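You operate a simulated robot arm through the tools that you are given. There is no shell and no other tool. Be economical: measure what you need, move in short steps, check, and stop when the job is done.

You are at the controls of a simulated robot arm. One attempt, no reset.

JOB
Gauge both grey devices: GO goes back to its pocket, NO GO into the reject box.
Fine: use the medium gauge; the lid ends shut; the gold and the black devices stay.

It is judged by the outcome, as a careful person would: the job done as asked, and still so three seconds after it is handed in. It fails if anything else is knocked over, pushed out of place, dropped, spilled or broken. A push-on lid holds only when it is set on centred and level and pressed home; a screw cap is set on level and turned clockwise until tight.

ROBOT AND FRAMES
A 7-joint arm with a two-finger parallel gripper, fixed in place. Base frame: the origin is at the foot of the arm, x ahead of it, y to its left, z up; the work surface is at about z = 920. Units: mm, degrees, N and s.
With the tool pointing down near the work surface it reaches from about 240 to 680 mm from the base axis. Its first joint turns from -66.0 to 66.0 degrees. Payload 2.4 kg.
The TCP is the grasp point between the finger pads, 30 mm short of the fingertips. In the tool frame z runs along the fingers and y along their closing line. Largest opening 94 mm; finger width 28, thickness 10; the body of the gripper, 50 by 96 mm, starts 55 mm behind the TCP.
Orientation is told as [roll, pitch, yaw] about the base's x, y, z axes, in that order, counted from this pose: with the fingers straight down and closing along the base's y, the tool's x points along the base's -x, its y along +y and its z along -z.

CONTROLS
- The arm moves only by the tool play_rows. Its arguments are lists of equal length, an entry for each row: "fingers": the gripper command, from -1 (shut) to 1 (fully open), values between in proportion; "xyz": the shift along the base's x, y, z in units of 40 mm (1.0 is 40 mm), a list of three; "rotation": the turn, a rotation vector about the base's x, y, z in units of 5 degrees (1.0 is 5 degrees), a list of three. In form: {"fingers": [fingers, ...], "xyz": [[dx, dy, dz], ...], "rotation": [[rx, ry, rz], ...]}. A call has 1 to 10 rows; each row shifts and turns the commanded pose from where the row before left it. A call with a number of a shift or a turn outside -1 to 1 is refused whole. Each row takes 0.2 s and may step no farther than 50 mm and 8.6 degrees from the row before; otherwise, or with a gripper value out of range, the whole call is refused. A pose out of reach is approached as far as the arm can. The call stops where the force on the tool passes 90 N (or 10 N more than at its start, if that is more) or the arm is blocked; 0.2 s more then pass. Each finger travels about 153 mm/s and halts on what it meets, pressing with about 44 N; the grip force reading is that of the motor and also rises with nothing between the fingers. The clock runs only during rows and for 0.2 s after the last one: add rows that do not move to give the fingers time. The reply holds the time, the measured pose of the TCP, the force on the tool along the base axes, the opening and the grip force, in the units named above and with some noise, with the torque about the TCP (base axes, N m) and any sound that the robot's microphone picked up, and new pictures: "show" is both (left out), scene, wrist or none.
- Cameras (640 x 400 px; columns grow to the right, rows downward): "scene" is fixed at [56.9, 495.1, 1443.6]; the picture's right is [-0.50, -0.87, 0.00], its down [-0.49, 0.28, -0.82] and it looks along [0.71, -0.41, -0.57] (base axes); focal length 257 px, centre (320, 200). "wrist" rides on the gripper at [76, 14, -103] in the tool frame; the picture's right is [-0.18, 0.98, 0.00], its down [-0.75, -0.14, -0.64] and it looks along [-0.63, -0.12, 0.77] (tool axes); focal length 243 px, centre (320, 200).
- probe_pixels(camera, pixels): there is no depth. For up to 12 entries [column, row, z] of the newest picture of that camera ("zoom" is the newest enlarged one), the place [x, y] in the base frame at which the ray of that pixel passes the height z, good to about 2 mm. It takes no simulated time.
- close_up(camera, box): a new picture of the part [left, top, right, bottom] of that camera's present view, enlarged. It takes no simulated time.
- hand_in(): hands the job in; it is judged then, once.

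Go step by step. Measure first, check grasps and placings, and put right what went wrong. The budget is 80 turns and 200 pictures, counting those below and the enlarged ones. Unless the task says otherwise, let go and move clear before handing in.

The tools are called after "Call:" as a command line: name --argument value ..., lists and objects as JSON in quotes. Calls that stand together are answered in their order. play_rows: Moves the arm, as the interface text tells. Its arguments: {"type":"object","properties":{"fingers":{"type":"array","items":{"type":"number"}},"xyz":{"type":"array","items":{"type":"array","items":{"type":"number"}}},"rotation":{"type":"array","items":{"type":"array","items":{"type":"number"}}},"show":{"type":"string","enum":["both","scene","wrist","none"]}},"required":["fingers","xyz","rotation"]} The other tools are called the same way: probe_pixels (camera, pixels) gives the place at which the rays of pixels pass given heights; close_up (camera, box) takes an enlarged picture of a part of a camera's view; hand_in () hands the job in.

At the start:

```text
time: 0.0
eef_pos: [369.6, 231.8, 1271.1]
tool_rot: [0.0, 0.0, 0.1]
force: [0.4, 0.7, 0.2]
wrist_torque: [0.0, 0.01, -0.02]
grip_width: 94.2
grip_force: 0.1
```

scene: 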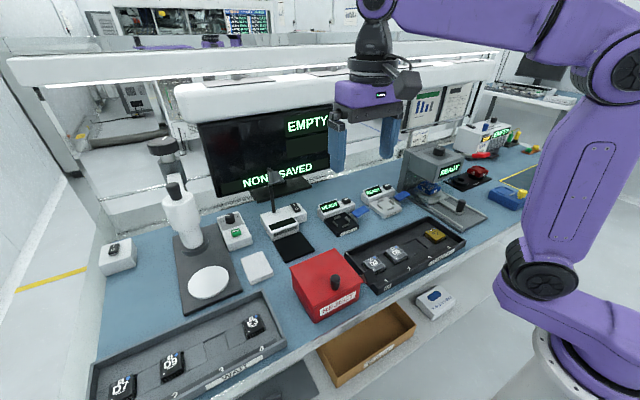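
wrist: 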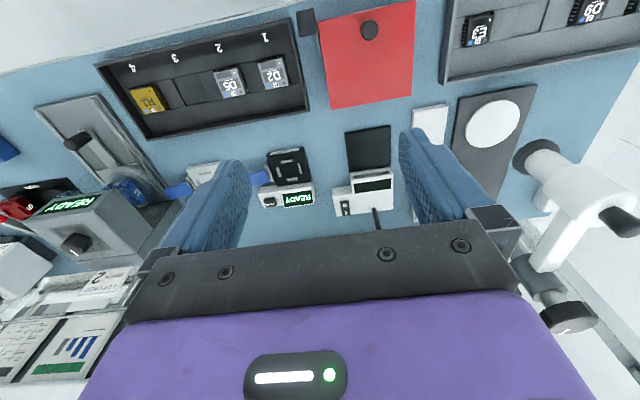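

The pictures show a tray with two grey devices (scene ~[375,263], [397,253]), a gold one (~[434,234]), a red lidded box (~[328,285]) and several instruments. I enlarge them to identify the medium gauge.

Call:
close_up --camera "scene" --box '[300, 170, 420, 245]'

Call:
close_up --camera "scene" --box '[380, 110, 560, 222]'

Call:
close_up --camera "scene" --box '[280, 210, 480, 335]'

Call:
close_up --camera "wrist" --box '[80, 0, 420, 212]'

Call:
close_up --camera "scene" --box '[150, 130, 320, 300]'

```text
5.33 times, centred on (360, 208) of scene
```

zoom: 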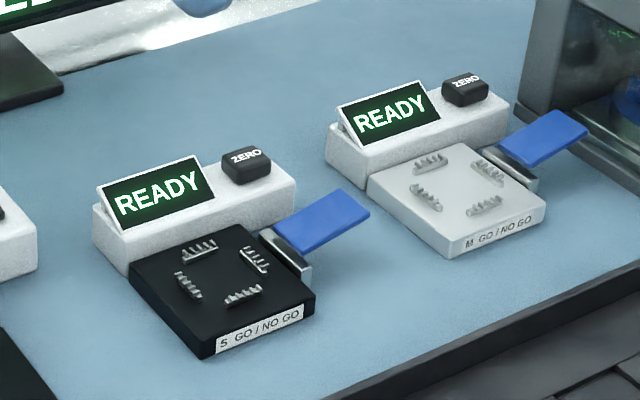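

```text
3.56 times, centred on (470, 166) of scene
```

zoom: 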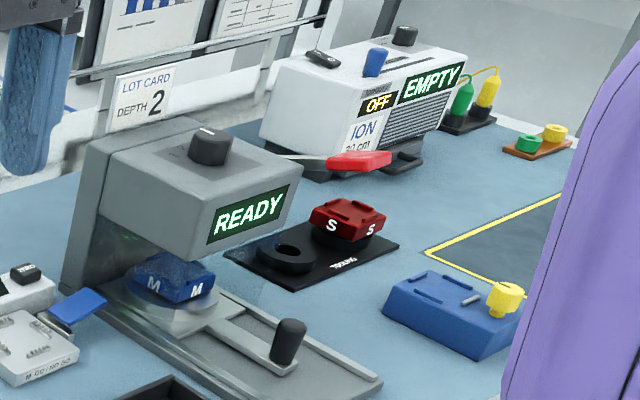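

```text
3.20 times, centred on (380, 272) of scene
```

zoom: 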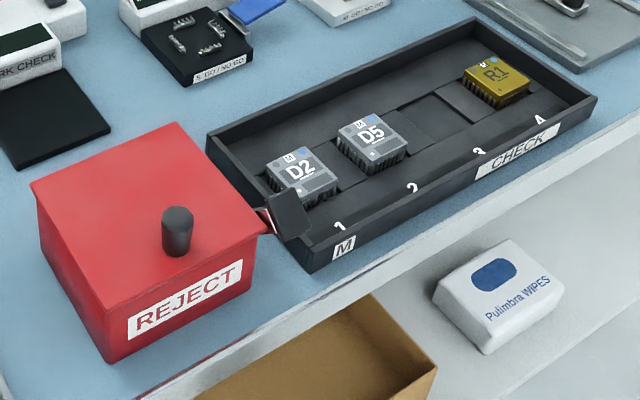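

```text
1.88 times, centred on (250, 106) of wrist
```

zoom: 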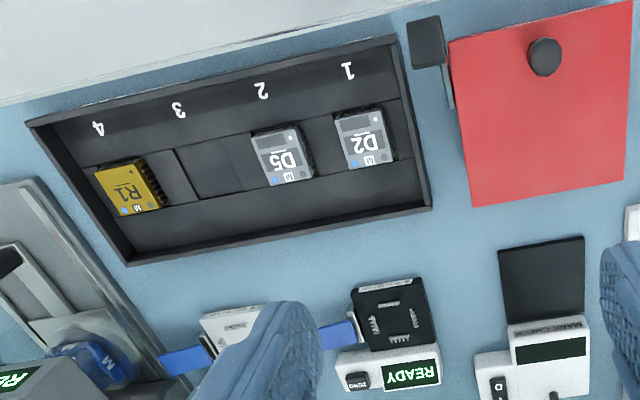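

```text
2.35 times, centred on (235, 215) of scene
```

zoom: 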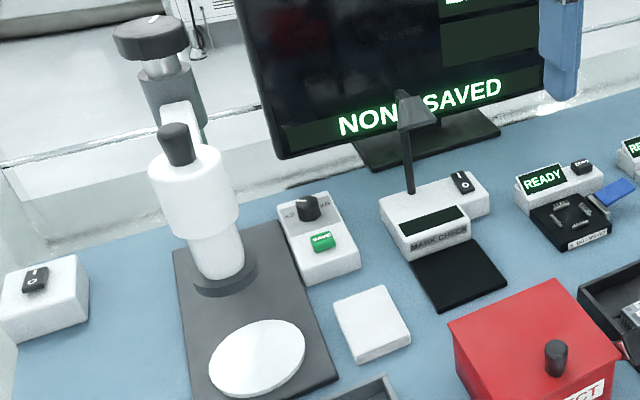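

The medium gauge is the light grey "M GO / NO GO" block (scene ~[386,206]) with a blue lever. I probe positions of the devices, the gauge, the reject lid knob and paddle.

Call:
probe_pixels --camera "scene" --pixels '[[375, 263, 940], [397, 253, 940], [385, 207, 940], [335, 282, 1020], [292, 265, 1000], [327, 249, 1000], [363, 281, 1000], [316, 322, 920], [372, 281, 980], [405, 192, 940]]'

Call:
probe_pixels --camera "wrist" --pixels '[[273, 72, 940], [230, 82, 940], [370, 30, 1020], [321, 20, 1000], [413, 2, 1000], [414, 95, 1000], [330, 108, 1000], [307, 22, 980], [314, 30, 980], [202, 172, 940], [107, 66, 940], [308, 107, 940]]'

Call:
close_up --camera "wrist" --box '[200, 0, 440, 120]'

Call:
close_up --camera "scene" --box '[280, 240, 400, 330]'

```text
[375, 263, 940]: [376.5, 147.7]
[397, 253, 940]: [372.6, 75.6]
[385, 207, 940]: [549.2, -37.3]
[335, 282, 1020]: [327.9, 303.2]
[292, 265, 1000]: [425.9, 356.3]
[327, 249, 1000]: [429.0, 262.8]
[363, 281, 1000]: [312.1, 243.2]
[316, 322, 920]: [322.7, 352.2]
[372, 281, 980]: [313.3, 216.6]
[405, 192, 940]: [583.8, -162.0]
```

```text
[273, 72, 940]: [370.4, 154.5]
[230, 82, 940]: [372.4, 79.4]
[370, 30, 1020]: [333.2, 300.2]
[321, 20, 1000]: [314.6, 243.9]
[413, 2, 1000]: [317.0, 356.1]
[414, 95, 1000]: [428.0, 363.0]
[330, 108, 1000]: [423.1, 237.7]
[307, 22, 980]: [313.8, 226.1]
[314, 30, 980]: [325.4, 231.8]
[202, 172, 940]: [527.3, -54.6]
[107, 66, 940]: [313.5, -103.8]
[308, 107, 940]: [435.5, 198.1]
```

```text
2.67 times, centred on (320, 60) of wrist
```

zoom: 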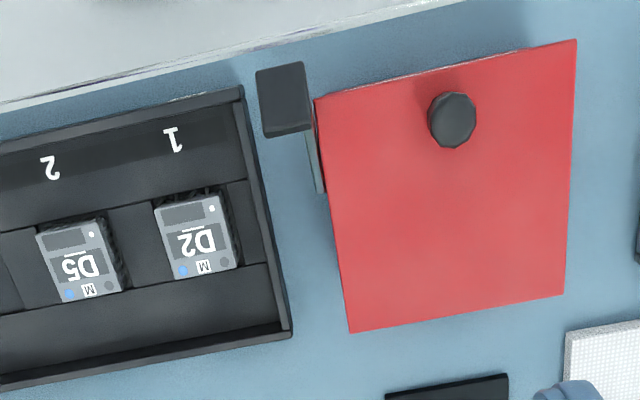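

```text
4.44 times, centred on (340, 285) of scene
```

zoom: 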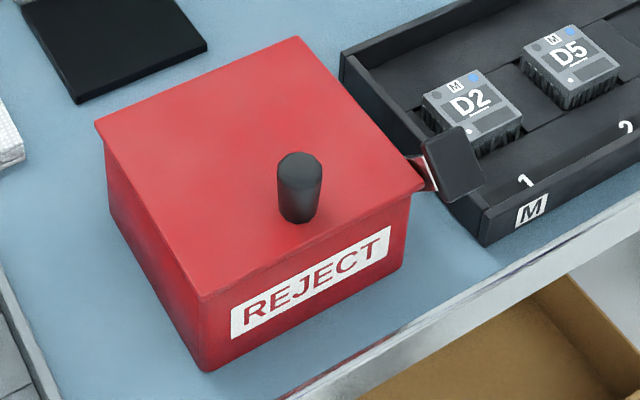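

The devices sit at about (372,151) and (372,77), aligned with the base axes; the lid knob is at about (331,301) and a black pad sits at the box's -y side. I move over toward the gauge for a close look with the wrist camera.

Call:
play_rows --fingers '[1, 1, 1, 1, 1, 1, 1, 1]' --xyz '[[0.3, -0.9, -0.4], [0.3, -0.9, -0.4], [0.3, -0.9, -0.4], [0.3, -0.9, -0.4], [0.2, -0.9, -0.5], [0, -0.9, -0.5], [0, -0.9, -0.5], [0, 0, 0]]' --rotation '[[0, 0, 0], [0, 0, 0], [0, 0, 0], [0, 0, 0], [0, 0, 0], [0, 0, 0], [0, 0, 0], [0, 0, 0]]'

```text
time: 1.8
eef_pos: [426.5, -22.8, 1148.3]
tool_rot: [0.0, 0.0, 0.0]
force: [-0.7, -0.3, -0.5]
wrist_torque: [0.01, -0.01, 0.01]
grip_width: 94.0
grip_force: 0.1
```

scene: 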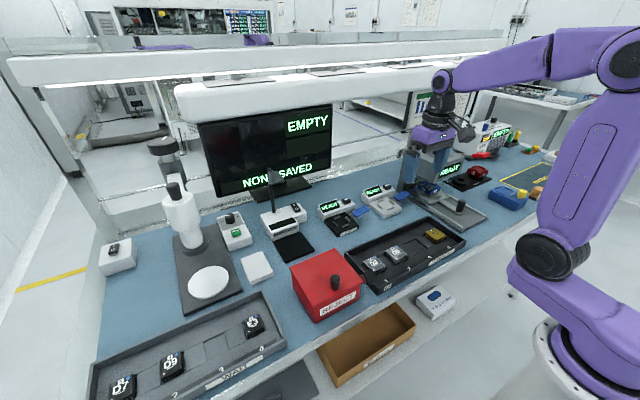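
wrist: 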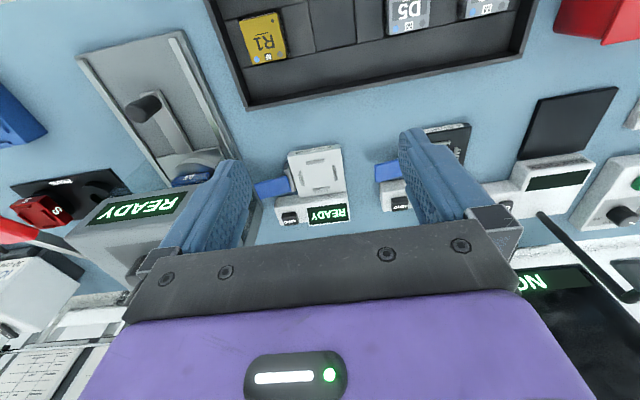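

Call:
close_up --camera "wrist" --box '[240, 130, 400, 230]'

Call:
probe_pixels --camera "wrist" --pixels '[[288, 153, 940], [338, 146, 940], [345, 191, 940], [295, 196, 940], [305, 150, 940], [272, 188, 950], [320, 170, 945], [320, 215, 960]]'

Call:
close_up --camera "scene" --box '[355, 180, 411, 215]'

Call:
close_up --camera "wrist" --box '[240, 0, 520, 110]'

```text
4.00 times, centred on (320, 180) of wrist
```

zoom: 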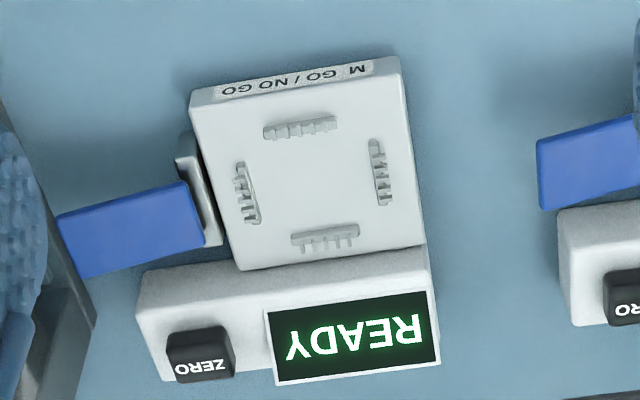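

```text
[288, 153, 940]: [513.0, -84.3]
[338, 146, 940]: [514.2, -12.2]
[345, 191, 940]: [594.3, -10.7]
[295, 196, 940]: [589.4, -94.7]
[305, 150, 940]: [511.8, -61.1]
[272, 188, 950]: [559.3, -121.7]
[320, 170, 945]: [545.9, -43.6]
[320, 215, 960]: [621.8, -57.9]
```

```text
11.43 times, centred on (383, 198) of scene
```

zoom: 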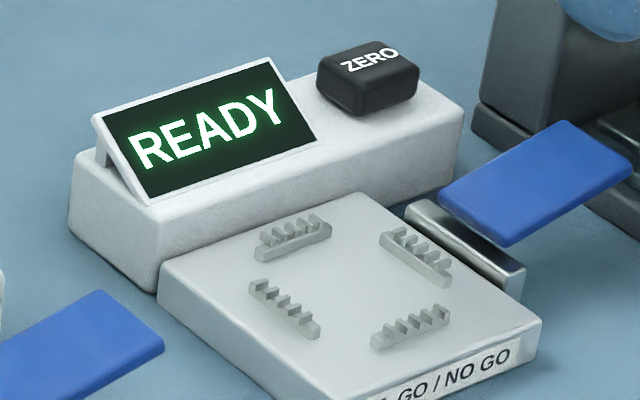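

```text
2.29 times, centred on (380, 55) of wrist
```

zoom: 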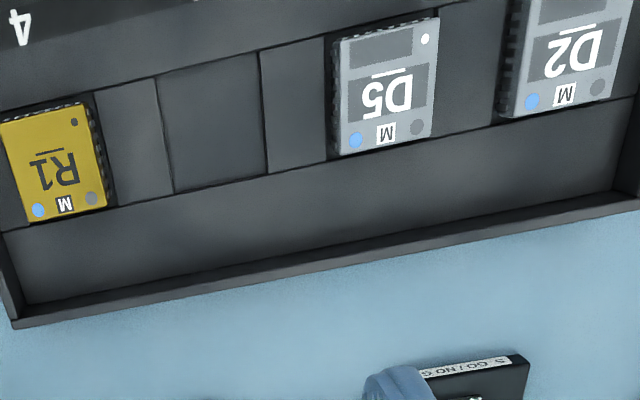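

The gauge is a flat nest with four combs, its text facing the same way as the devices; I triangulate heights using matching points.

Call:
probe_pixels --camera "scene" --pixels '[[402.3, 208.7, 935], [402.3, 208.7, 945], [402.3, 208.7, 955], [369, 203.4, 935], [369, 203.4, 945], [369, 203.4, 955]]'

Call:
probe_pixels --camera "wrist" --pixels '[[287.5, 153, 935], [287.5, 153, 945], [287.5, 153, 955], [346, 191, 935], [346, 191, 945], [318.25, 175.75, 945], [388.6, 17.5, 940], [430.9, 7.9, 940], [427.9, 59, 940], [388.6, 67.7, 940], [388.6, 17.5, 950], [388.6, 67.7, 950]]'

Call:
close_up --camera "scene" --box '[355, 235, 415, 285]'

```text
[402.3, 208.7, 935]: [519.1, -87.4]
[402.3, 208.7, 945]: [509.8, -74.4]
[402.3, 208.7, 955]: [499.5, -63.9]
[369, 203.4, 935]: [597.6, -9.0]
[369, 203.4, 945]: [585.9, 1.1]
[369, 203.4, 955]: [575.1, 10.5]
```

```text
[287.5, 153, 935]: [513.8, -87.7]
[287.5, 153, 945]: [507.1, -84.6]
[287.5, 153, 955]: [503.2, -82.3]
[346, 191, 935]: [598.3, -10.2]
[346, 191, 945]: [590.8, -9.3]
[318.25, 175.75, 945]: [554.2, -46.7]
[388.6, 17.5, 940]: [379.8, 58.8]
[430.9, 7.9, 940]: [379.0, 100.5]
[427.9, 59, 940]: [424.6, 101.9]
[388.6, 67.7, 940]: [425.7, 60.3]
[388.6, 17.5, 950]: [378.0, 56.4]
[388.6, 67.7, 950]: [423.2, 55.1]
```

```text
8.00 times, centred on (385, 260) of scene
```

zoom: 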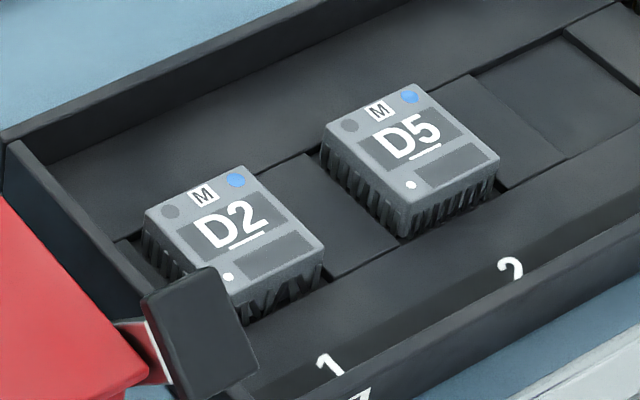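

The enlarged box was off-ratio, so I recompute the device corners with correct pixel coordinates.

Call:
probe_pixels --camera "wrist" --pixels '[[388.7, 35.3, 935], [388.7, 35.3, 945], [388.7, 35.3, 955], [428, 26.6, 935], [428, 26.6, 945], [428, 26.6, 955]]'

Call:
probe_pixels --camera "scene" --pixels '[[396.9, 245.6, 935], [396.9, 245.6, 945], [396.9, 245.6, 955], [385.25, 253.1, 935], [385.25, 253.1, 945], [385.25, 253.1, 955], [407.5, 255, 945], [395, 261.25, 945]]'

```text
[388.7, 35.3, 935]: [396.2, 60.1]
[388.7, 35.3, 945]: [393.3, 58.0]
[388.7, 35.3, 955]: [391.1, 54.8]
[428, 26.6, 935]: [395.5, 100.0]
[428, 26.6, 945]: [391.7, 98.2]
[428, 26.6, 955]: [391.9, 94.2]
```

```text
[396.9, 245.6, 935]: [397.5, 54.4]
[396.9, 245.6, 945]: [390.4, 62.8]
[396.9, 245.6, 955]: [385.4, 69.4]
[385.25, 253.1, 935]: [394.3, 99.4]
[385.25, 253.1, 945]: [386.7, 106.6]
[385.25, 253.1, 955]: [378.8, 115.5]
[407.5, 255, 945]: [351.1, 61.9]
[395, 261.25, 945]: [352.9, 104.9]
```

The device tops are at z≈939, about 42 mm square; D2 centre is near (374,152). I move above D2 with a partial opening and look.

Call:
play_rows --fingers '[0.3, 0.3, 0.3, 0.3, 0.3, 0.3]' --xyz '[[-0.26, 0.876, -0.5], [-0.26, 0.876, -0.5], [-0.26, 0.876, -0.5], [-0.26, 0.876, -0.5], [-0.26, 0.876, -0.5], [0, 0, 0]]' --rotation '[[0, 0, 0], [0, 0, 0], [0, 0, 0], [0, 0, 0], [0, 0, 0], [0, 0, 0]]'

```text
time: 3.2
eef_pos: [372.1, 156.8, 1048.7]
tool_rot: [0.0, 0.1, 0.1]
force: [-0.6, 0.1, 0.0]
wrist_torque: [0.01, 0.06, 0.0]
grip_width: 61.1
grip_force: 0.1
```

scene: 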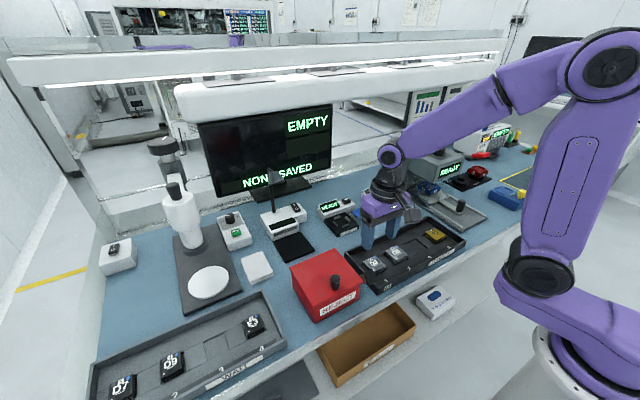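
wrist: 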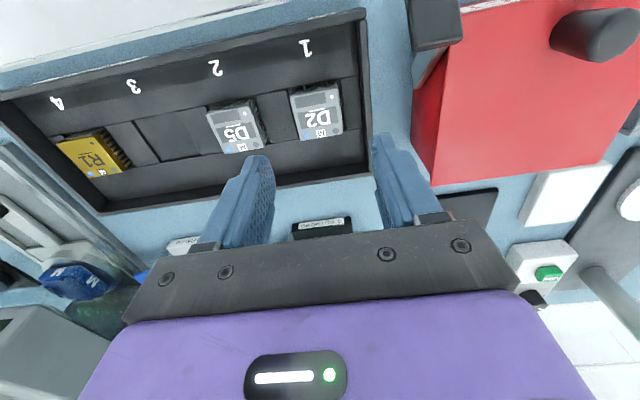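

Call:
play_rows --fingers '[0.3]' --xyz '[[0, 0, 0]]' --rotation '[[0, 0, 0]]' --show "wrist"

Call:
close_up --camera "wrist" --box '[200, 55, 400, 180]'

Call:
close_up --camera "wrist" --box '[380, 0, 620, 150]'

```text
time: 3.6
eef_pos: [374.5, 156.6, 1049.7]
tool_rot: [0.0, 0.0, 0.0]
force: [0.0, 0.3, 0.0]
wrist_torque: [0.01, 0.0, 0.01]
grip_width: 61.0
grip_force: 0.0
```

wrist: 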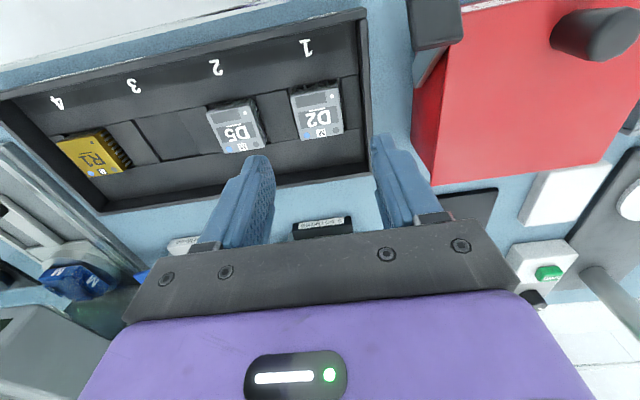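

```text
3.20 times, centred on (300, 118) of wrist
```

zoom: 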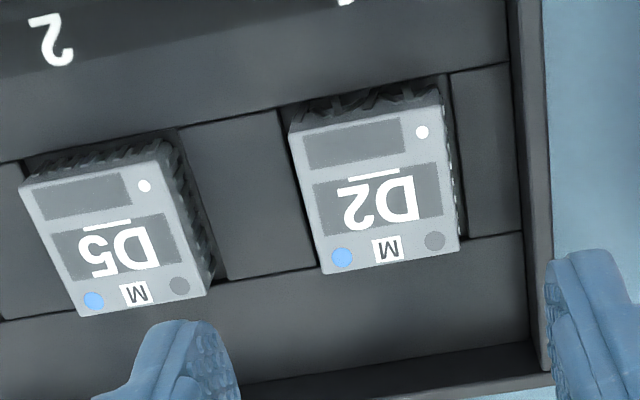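

```text
2.67 times, centred on (500, 75) of wrist
```

zoom: 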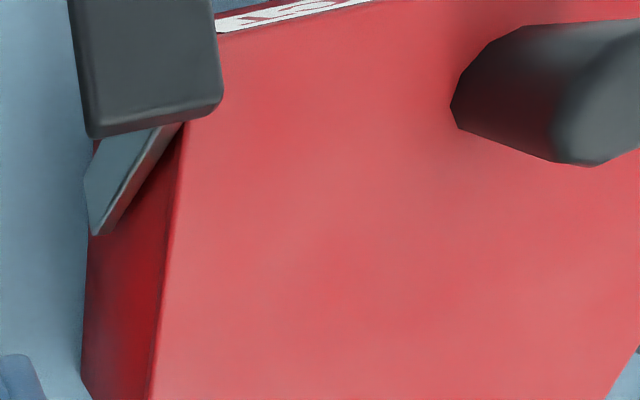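

D2's top-face corners in the wrist zoom are (288,135),(440,105),(460,250),(322,273); I convert those to coordinates, with tray edges and the pad.

Call:
probe_pixels --camera "wrist" --pixels '[[290, 97.7, 939], [337.5, 88.3, 939], [343.75, 133.6, 939], [300.6, 140.8, 939], [361, 20, 940], [371, 160, 940], [408, 48, 1000], [462, 40, 1000]]'

```text
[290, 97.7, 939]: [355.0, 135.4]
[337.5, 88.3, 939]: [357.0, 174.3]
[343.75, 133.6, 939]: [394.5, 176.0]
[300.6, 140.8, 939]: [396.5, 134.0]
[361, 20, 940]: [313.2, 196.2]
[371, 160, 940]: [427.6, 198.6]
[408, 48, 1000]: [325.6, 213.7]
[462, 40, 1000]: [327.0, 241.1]
```

D2's centre is about (375.8,154.8) and the tray wall's outer edge at y≈198, so I narrow the opening to ~50 mm and come down partway to check.

Call:
play_rows --fingers '[0.07, 0.07, 0.07, 0.07]' --xyz '[[0.03, -0.05, -0.6], [0, 0, -0.6], [0, 0, -0.6], [0, 0, 0]]' --rotation '[[0, 0, 0], [0, 0, 0], [0, 0, 0], [0, 0, 0]]'

Call:
close_up --camera "wrist" --box '[220, 100, 420, 225]'

Call:
close_up --camera "scene" --box '[340, 225, 420, 275]'

```text
time: 4.6
eef_pos: [374.5, 153.9, 975.9]
tool_rot: [-0.1, 0.0, -0.1]
force: [-1.0, 0.0, -1.2]
wrist_torque: [-0.03, 0.0, 0.02]
grip_width: 50.5
grip_force: 0.1
```

scene: 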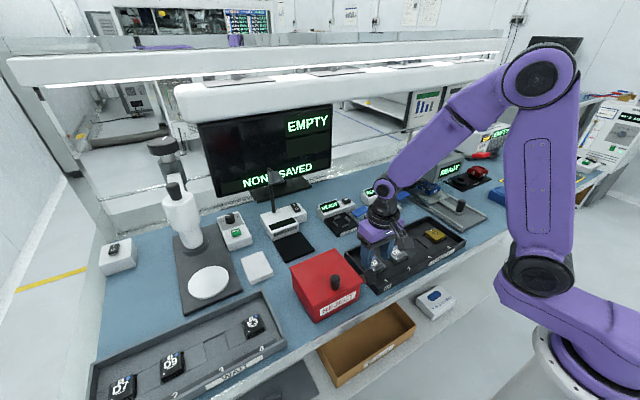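
wrist: 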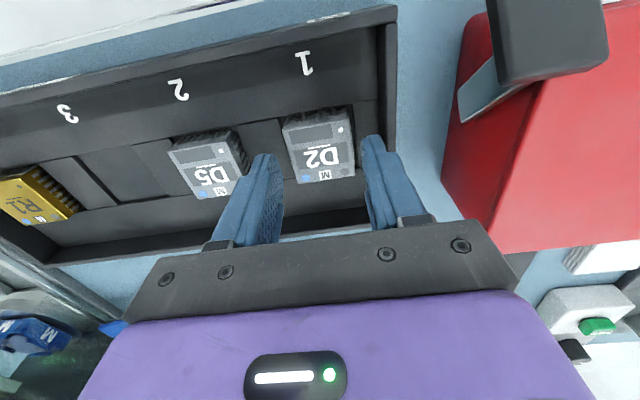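

```text
3.20 times, centred on (320, 162) of wrist
```

zoom: 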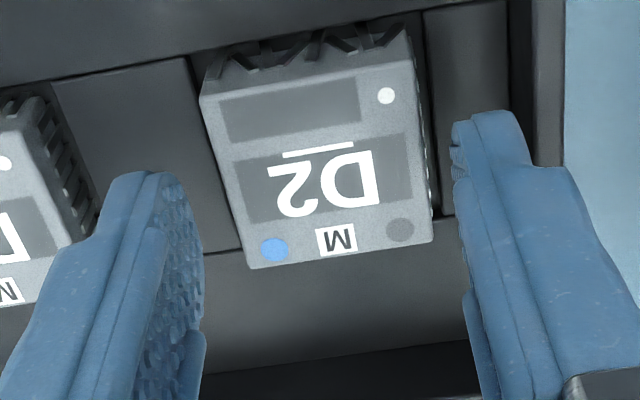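

```text
8.00 times, centred on (380, 250) of scene
```

zoom: 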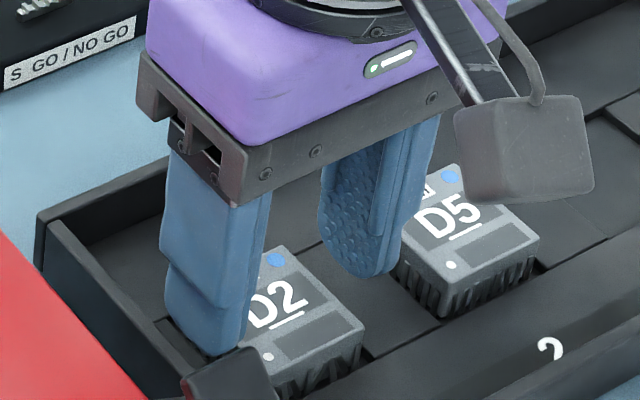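

D2 sits at wrist pixel (319,151), where the tool centre projects (320,153), so it is centred. I go down 19 mm and close.

Call:
play_rows --fingers '[0.07, 0.07, 0.07, -1, -1, -1]' --xyz '[[0, 0.01, -0.25], [0, 0, -0.22], [0, 0, 0], [0, 0, 0], [0, 0, 0], [0, 0, 0]]' --rotation '[[0, 0, 0], [0, 0, 0], [0, 0, 0], [0, 0, 0], [0, 0, 0], [0, 0, 0]]' --show "wrist"

Call:
close_up --camera "wrist" --box '[220, 100, 420, 225]'

```text
time: 6.0
eef_pos: [375.7, 152.2, 957.3]
tool_rot: [-0.1, -0.1, 0.1]
force: [1.6, 0.0, 12.6]
wrist_torque: [-0.32, 0.13, 0.03]
grip_width: 40.7
grip_force: 43.7
```

wrist: 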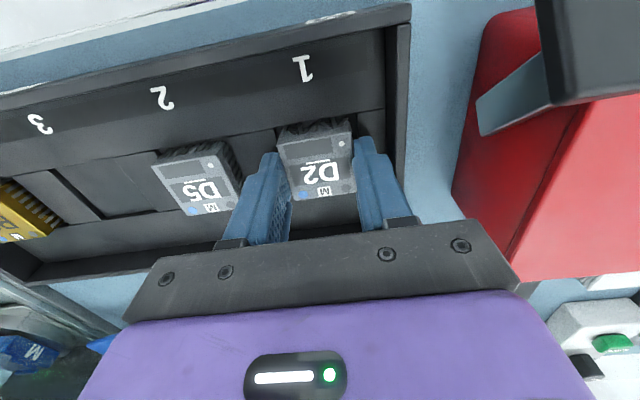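

```text
3.20 times, centred on (320, 162) of wrist
```

zoom: 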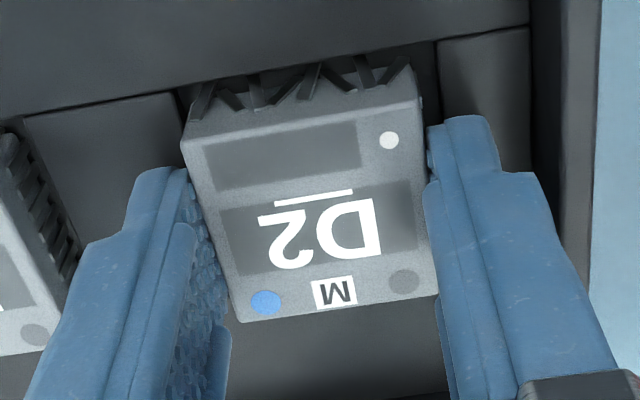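

D2 is held at 40.7 mm width. I lift it straight up and check.

Call:
play_rows --fingers '[-1, -1, -1, -1, -1, -1]' --xyz '[[0, 0, 0.2], [0, 0, 0.3], [0, 0, 0.6], [0, 0, 0.8], [0, 0, 0.6], [0, 0, 0]]' --rotation '[[0, 0, 0], [0, 0, 0], [0, 0, 0], [0, 0, 0], [0, 0, 0], [0, 0, 0]]'

Call:
close_up --camera "wrist" --box '[220, 100, 420, 225]'

Call:
close_up --camera "scene" --box '[340, 200, 420, 250]'

```text
time: 7.4
eef_pos: [373.5, 154.8, 1058.0]
tool_rot: [0.1, 0.0, 0.0]
force: [0.3, 0.1, -1.0]
wrist_torque: [0.0, 0.0, 0.02]
grip_width: 40.7
grip_force: 43.6
```

scene: 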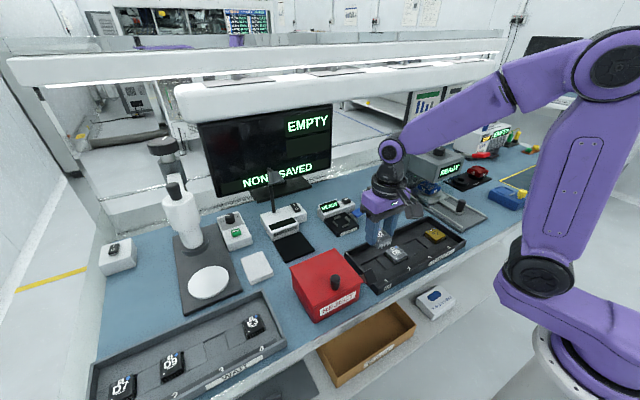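
wrist: 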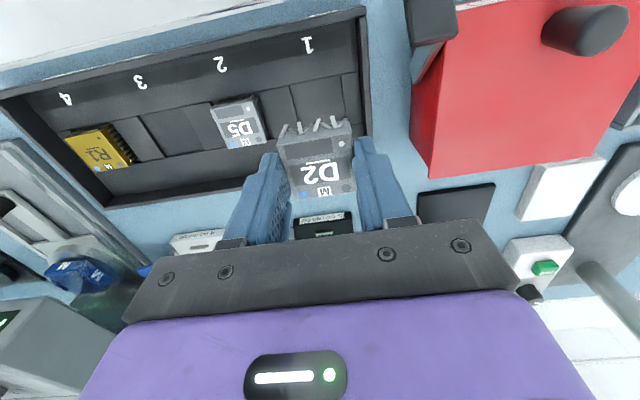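

```text
3.20 times, centred on (320, 162) of wrist
```

zoom: 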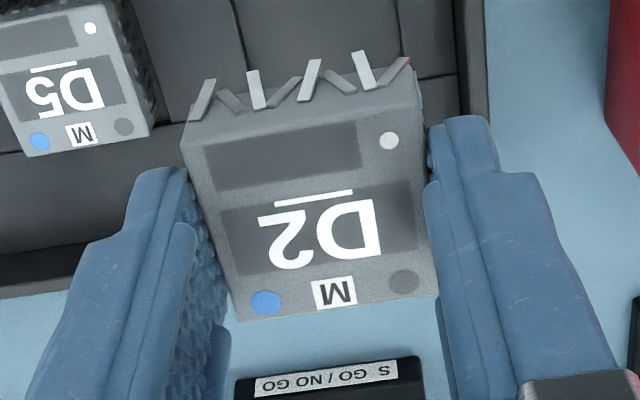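

```text
8.00 times, centred on (380, 225) of scene
```

zoom: 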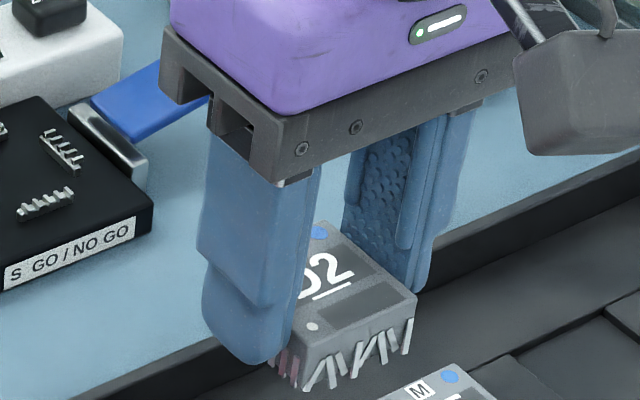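

D2 is securely held, and its front leads look splayed. I carry it above the medium gauge at safe height.

Call:
play_rows --fingers '[-1, -1, -1, -1, -1, -1, -1, -1]' --xyz '[[0.57, -0.72, 0], [0.57, -0.72, 0], [0.57, -0.72, 0], [0.57, -0.72, 0], [0.57, -0.72, 0], [0.57, -0.72, 0], [0.57, -0.72, 0], [0, 0, 0]]' --rotation '[[0, 0, 0], [0, 0, 0], [0, 0, 0], [0, 0, 0], [0, 0, 0], [0, 0, 0], [0, 0, 0], [0, 0, 0]]'

Call:
close_up --camera "wrist" --box '[220, 75, 420, 200]'

Call:
close_up --camera "scene" --box '[355, 165, 419, 205]'

```text
time: 9.2
eef_pos: [535.9, -47.7, 1057.9]
tool_rot: [0.0, 0.0, 0.1]
force: [0.7, 0.1, -0.6]
wrist_torque: [0.01, -0.01, 0.02]
grip_width: 40.8
grip_force: 44.0
```

scene: 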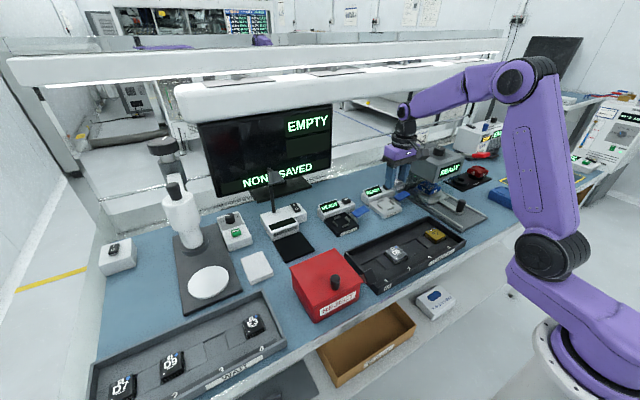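
wrist: 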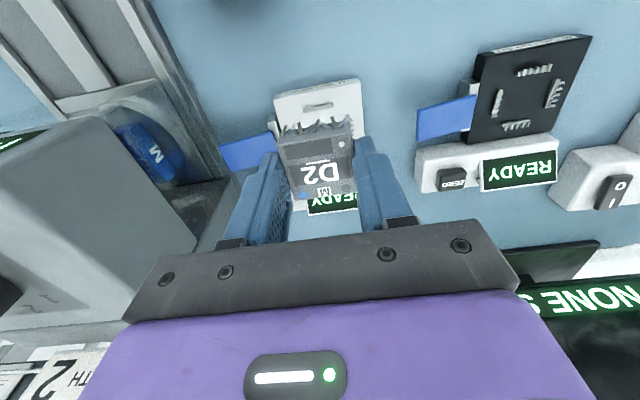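

```text
3.20 times, centred on (320, 138) of wrist
```

zoom: 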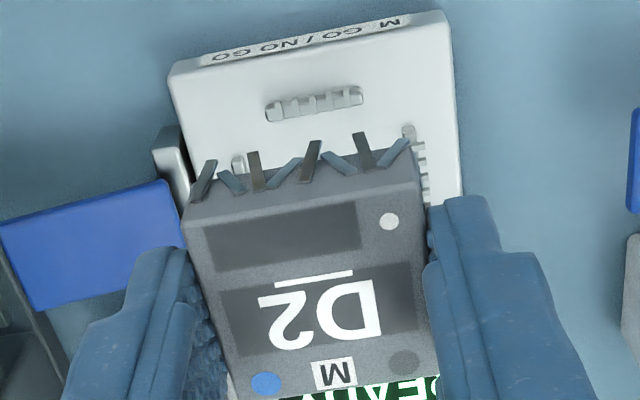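

```text
10.00 times, centred on (387, 185) of scene
```

zoom: 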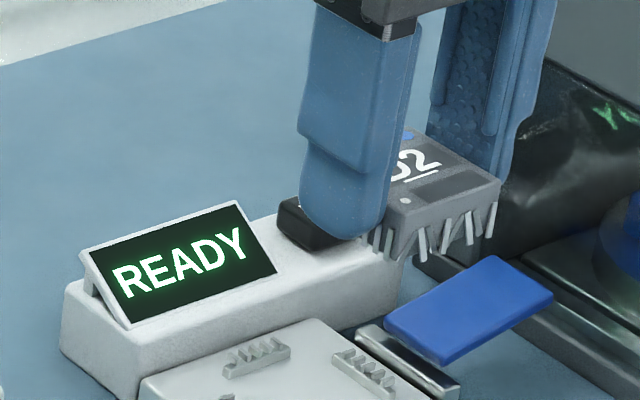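

Call:
probe_pixels --camera "wrist" --pixels '[[273.1, 99.9, 930], [273.1, 99.9, 936], [273.1, 99.9, 942], [360, 84, 936], [318.4, 108, 938], [347.5, 130, 938], [305, 111, 936], [333, 105, 936]]'

Call:
probe_pixels --camera "scene" --pixels '[[402.3, 208.7, 930], [402.3, 208.7, 936], [402.3, 208.7, 942], [386.5, 191.6, 936], [382.5, 200.9, 936]]'

```text
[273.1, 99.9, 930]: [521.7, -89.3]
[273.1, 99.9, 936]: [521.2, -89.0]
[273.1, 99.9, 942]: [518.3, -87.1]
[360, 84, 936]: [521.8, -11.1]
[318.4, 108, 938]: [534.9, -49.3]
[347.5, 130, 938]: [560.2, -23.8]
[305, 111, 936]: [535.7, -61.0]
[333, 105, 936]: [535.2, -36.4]
```

```text
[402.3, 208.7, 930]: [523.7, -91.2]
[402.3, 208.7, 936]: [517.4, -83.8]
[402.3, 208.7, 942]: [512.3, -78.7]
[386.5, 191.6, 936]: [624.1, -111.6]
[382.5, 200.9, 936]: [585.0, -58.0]
```

The gauge top is at z≈933, the front comb centre at (535,-49), so the nest centre is about (560,-49). I check the other combs from the scene zoom, then hover closer.

Call:
probe_pixels --camera "scene" --pixels '[[380.2, 200.5, 936], [391.8, 202.5, 936]]'

Call:
play_rows --fingers '[-1, -1, -1, -1]' --xyz '[[0.625, -0.025, -0.5], [0, 0, -0.7], [0, 0, -0.55], [0, 0, 0]]' --rotation '[[0, 0, 0], [0, 0, 0], [0, 0, 0], [0, 0, 0]]'

Call:
close_up --camera "wrist" --box '[220, 75, 420, 200]'

Call:
close_up --camera "scene" --box '[355, 175, 419, 215]'

```text
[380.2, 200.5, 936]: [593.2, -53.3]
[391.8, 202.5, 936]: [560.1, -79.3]
```

```text
time: 10.2
eef_pos: [558.4, -47.9, 988.1]
tool_rot: [-0.1, 0.0, -0.1]
force: [-0.3, -0.3, -2.0]
wrist_torque: [0.0, -0.02, -0.01]
grip_width: 40.9
grip_force: 44.9
```

scene: 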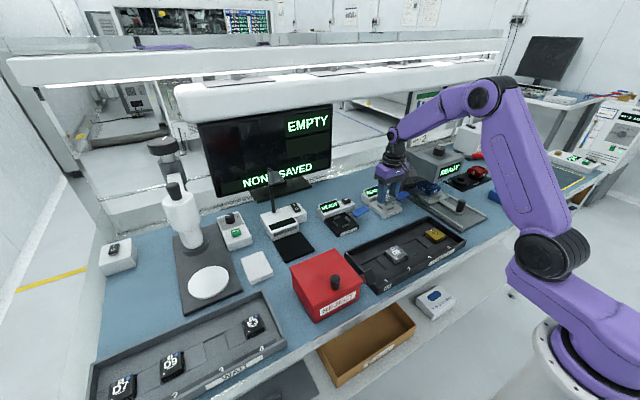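
wrist: 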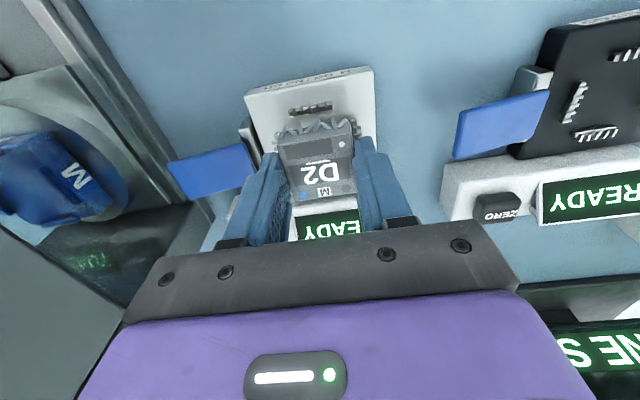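

```text
3.20 times, centred on (320, 138) of wrist
```

zoom: 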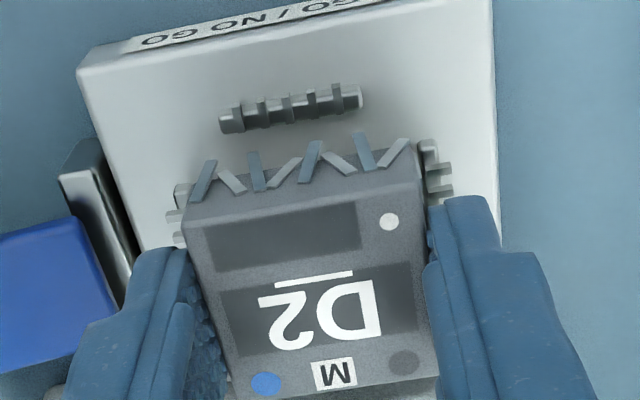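

```text
10.00 times, centred on (387, 195) of scene
```

zoom: 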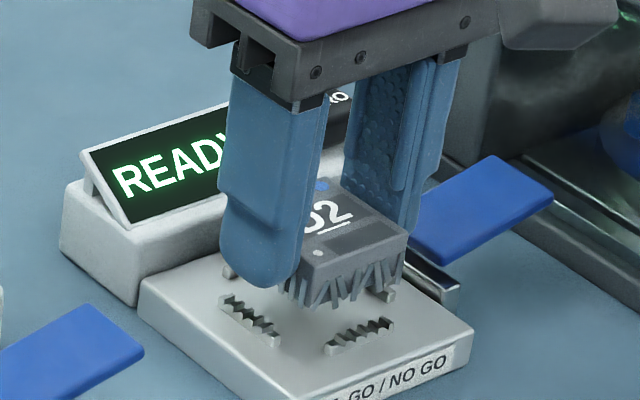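

Both side combs now show beside D2 (zoom [435,170] and [180,215]) along with the front comb ([290,108]); I probe them for centring.

Call:
probe_pixels --camera "wrist" --pixels '[[310.6, 109, 936], [354, 122, 936], [278, 138, 936], [246, 94, 933], [374, 67, 933], [289, 115, 936], [333, 105, 936]]'

Call:
close_up --camera "wrist" --box '[250, 90, 378, 170]'

```text
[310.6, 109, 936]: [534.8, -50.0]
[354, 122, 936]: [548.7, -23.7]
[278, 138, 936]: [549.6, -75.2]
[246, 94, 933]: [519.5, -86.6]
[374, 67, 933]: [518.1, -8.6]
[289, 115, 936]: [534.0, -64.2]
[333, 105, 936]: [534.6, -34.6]
```

```text
5.00 times, centred on (314, 130) of wrist
```

zoom: 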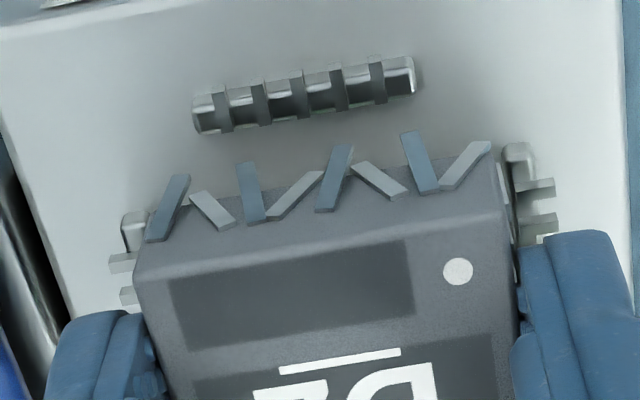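

The nest centre comes out at (560.2,-49.4), within 1 mm of where D2 hangs. I lower in small steps, watching force.

Call:
play_rows --fingers '[-1, -1, -1, -1]' --xyz '[[0.01, -0.01, -0.15], [0, 0, -0.1], [0, 0, -0.08], [0, 0, 0]]' --rotation '[[0, 0, 0], [0, 0, 0], [0, 0, 0], [0, 0, 0]]'

Call:
close_up --camera "scene" --box '[363, 183, 411, 213]'

Call:
close_up --camera "wrist" --box '[250, 90, 378, 170]'

```text
time: 11.2
eef_pos: [560.4, -48.8, 973.8]
tool_rot: [0.0, 0.0, 0.1]
force: [0.0, 0.2, -0.3]
wrist_torque: [0.03, -0.01, -0.01]
grip_width: 40.8
grip_force: 43.7
```

scene: 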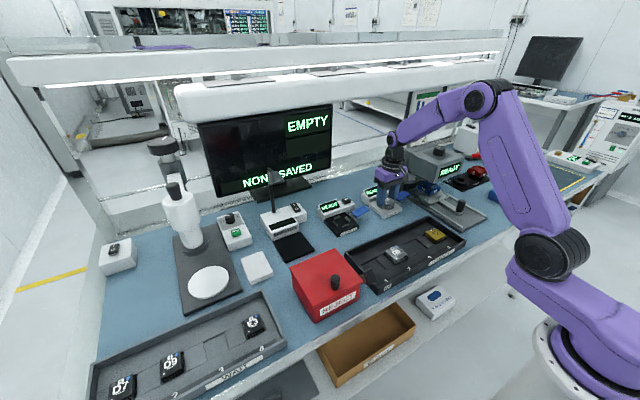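
wrist: 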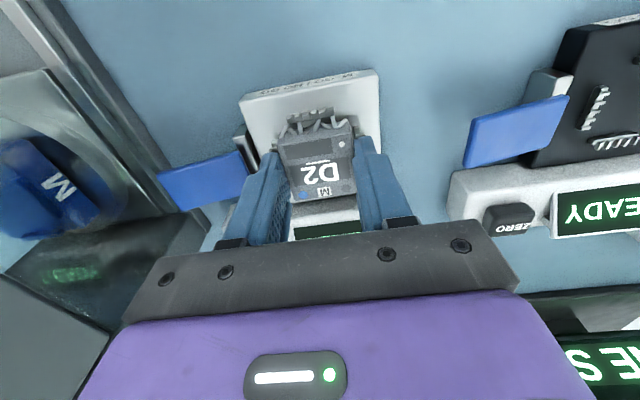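

```text
13.33 times, centred on (387, 198) of scene
```

zoom: 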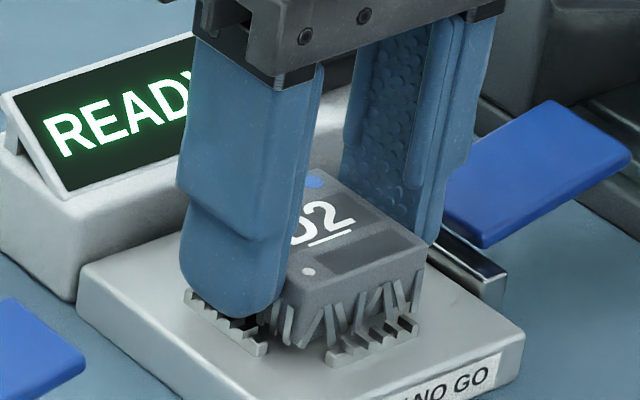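

```text
5.00 times, centred on (314, 130) of wrist
```

zoom: 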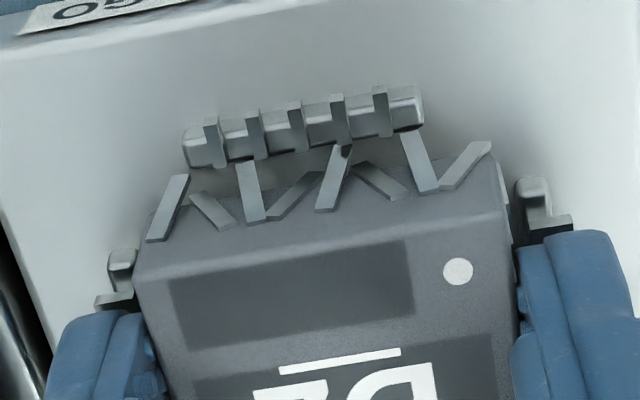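

Still no contact force at 973.8. I lower in 2 mm steps.

Call:
play_rows --fingers '[-1, -1, -1]' --xyz '[[0, -0.01, -0.05], [0, 0, -0.05], [0, 0, 0]]' --rotation '[[0, 0, 0], [0, 0, 0], [0, 0, 0]]' --show "wrist"

Call:
close_up --camera "scene" --box '[363, 183, 411, 213]'

```text
time: 12.0
eef_pos: [559.6, -50.3, 971.0]
tool_rot: [0.0, -0.1, 0.0]
force: [-0.2, 0.0, -0.1]
wrist_torque: [-0.01, -0.01, 0.03]
grip_width: 40.8
grip_force: 44.2
```

wrist: 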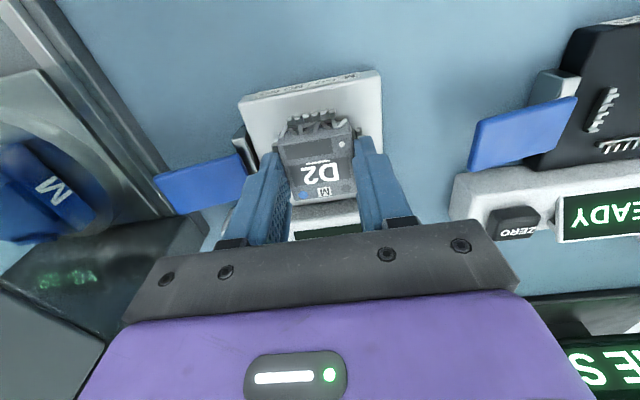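

```text
13.33 times, centred on (387, 198) of scene
```

zoom: 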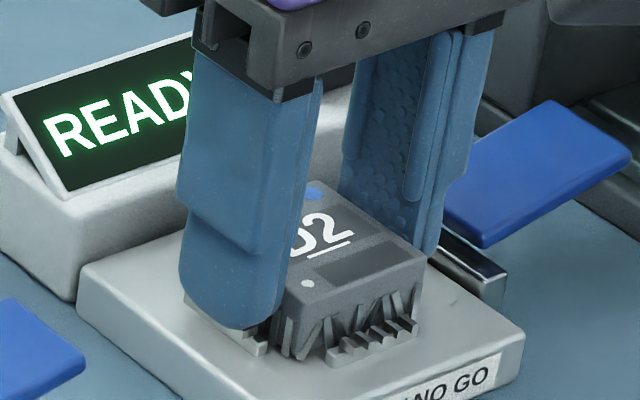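

Call:
play_rows --fingers '[-1, -1, -1]' --xyz '[[0, 0, -0.04], [0, 0, -0.04], [0, 0, 0]]' --rotation '[[0, 0, 0], [0, 0, 0], [0, 0, 0]]' --show "wrist"

Call:
close_up --camera "scene" --box '[363, 183, 411, 213]'

```text
time: 12.8
eef_pos: [560.4, -48.7, 969.8]
tool_rot: [0.0, -0.2, 0.0]
force: [-15.5, 1.3, 44.9]
wrist_torque: [0.16, 1.08, 0.01]
grip_width: 40.7
grip_force: 43.9
```

wrist: 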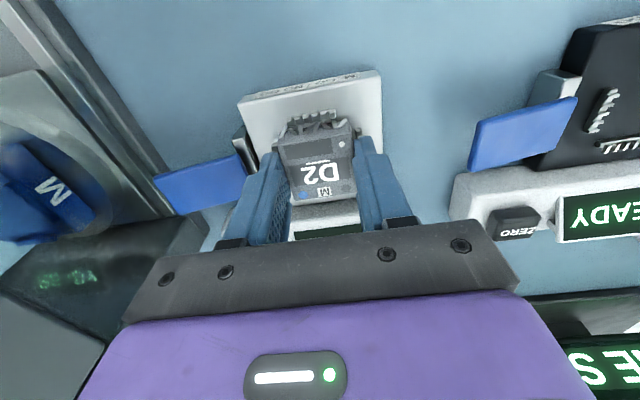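

```text
13.33 times, centred on (387, 198) of scene
```

zoom: 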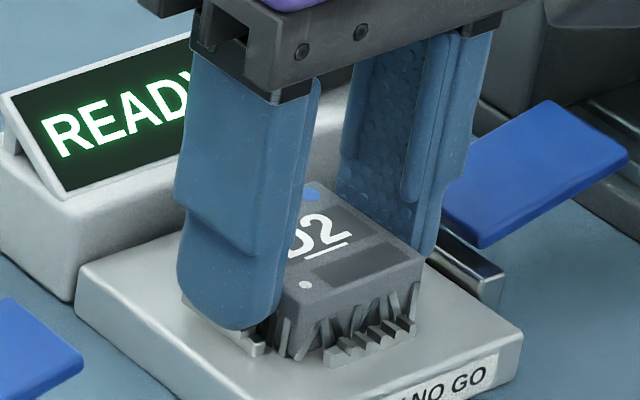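

Contact at 969.8 with 45 N, consistent with D2 touching the nest. I ease up 1 mm, release, and rise clear to look.

Call:
play_rows --fingers '[-1, 0.1, 0.1, 0.1, 0.1, 0.1, 0.1]' --xyz '[[0, 0, 0.05], [0, 0, 0], [0, 0, 0], [0, 0, 0.3], [0, 0, 0.7], [0, 0, 1], [0, 0, 0]]' --rotation '[[0, 0, 0], [0, 0, 0], [0, 0, 0], [0, 0, 0], [0, 0, 0], [0, 0, 0], [0, 0, 0]]'

Call:
close_up --camera "scene" --box '[355, 175, 419, 215]'

Call:
close_up --camera "wrist" --box '[220, 75, 420, 200]'

```text
time: 14.4
eef_pos: [559.3, -49.6, 1048.5]
tool_rot: [0.0, 0.0, 0.0]
force: [-0.3, -0.7, -0.1]
wrist_torque: [0.0, -0.03, 0.0]
grip_width: 51.5
grip_force: 0.0
```

scene: 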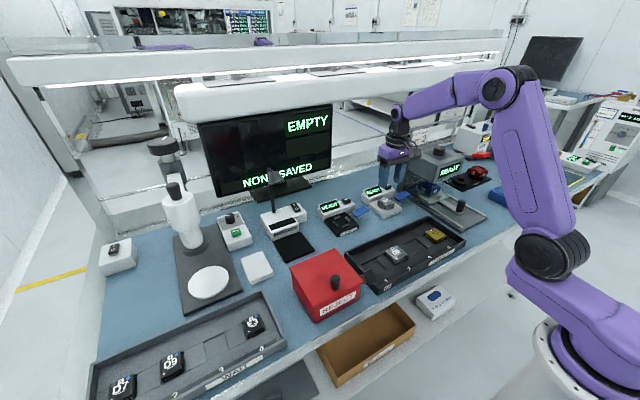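
wrist: 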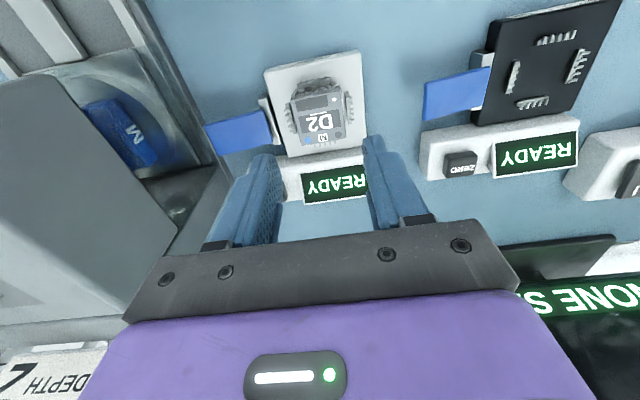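

```text
10.00 times, centred on (387, 195) of scene
```

zoom: 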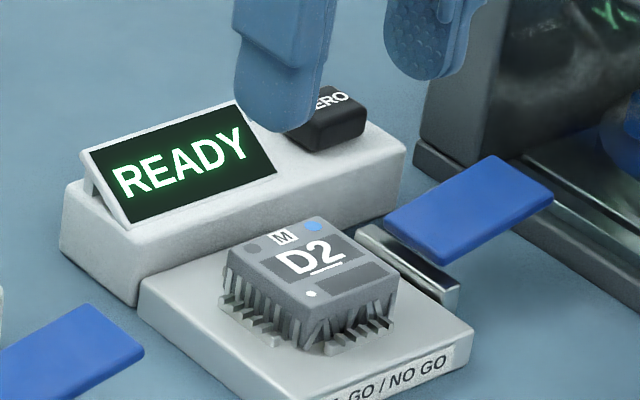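

```text
3.20 times, centred on (320, 138) of wrist
```

zoom: 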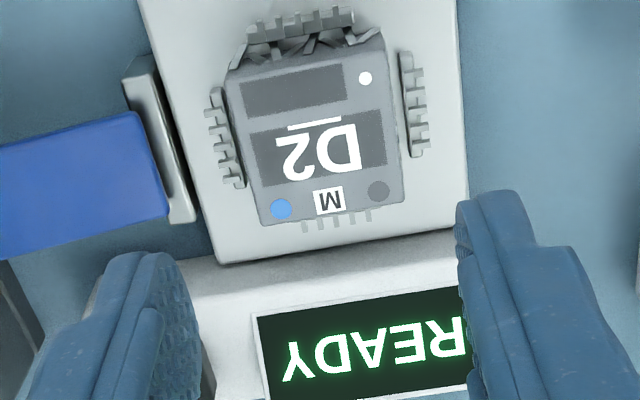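

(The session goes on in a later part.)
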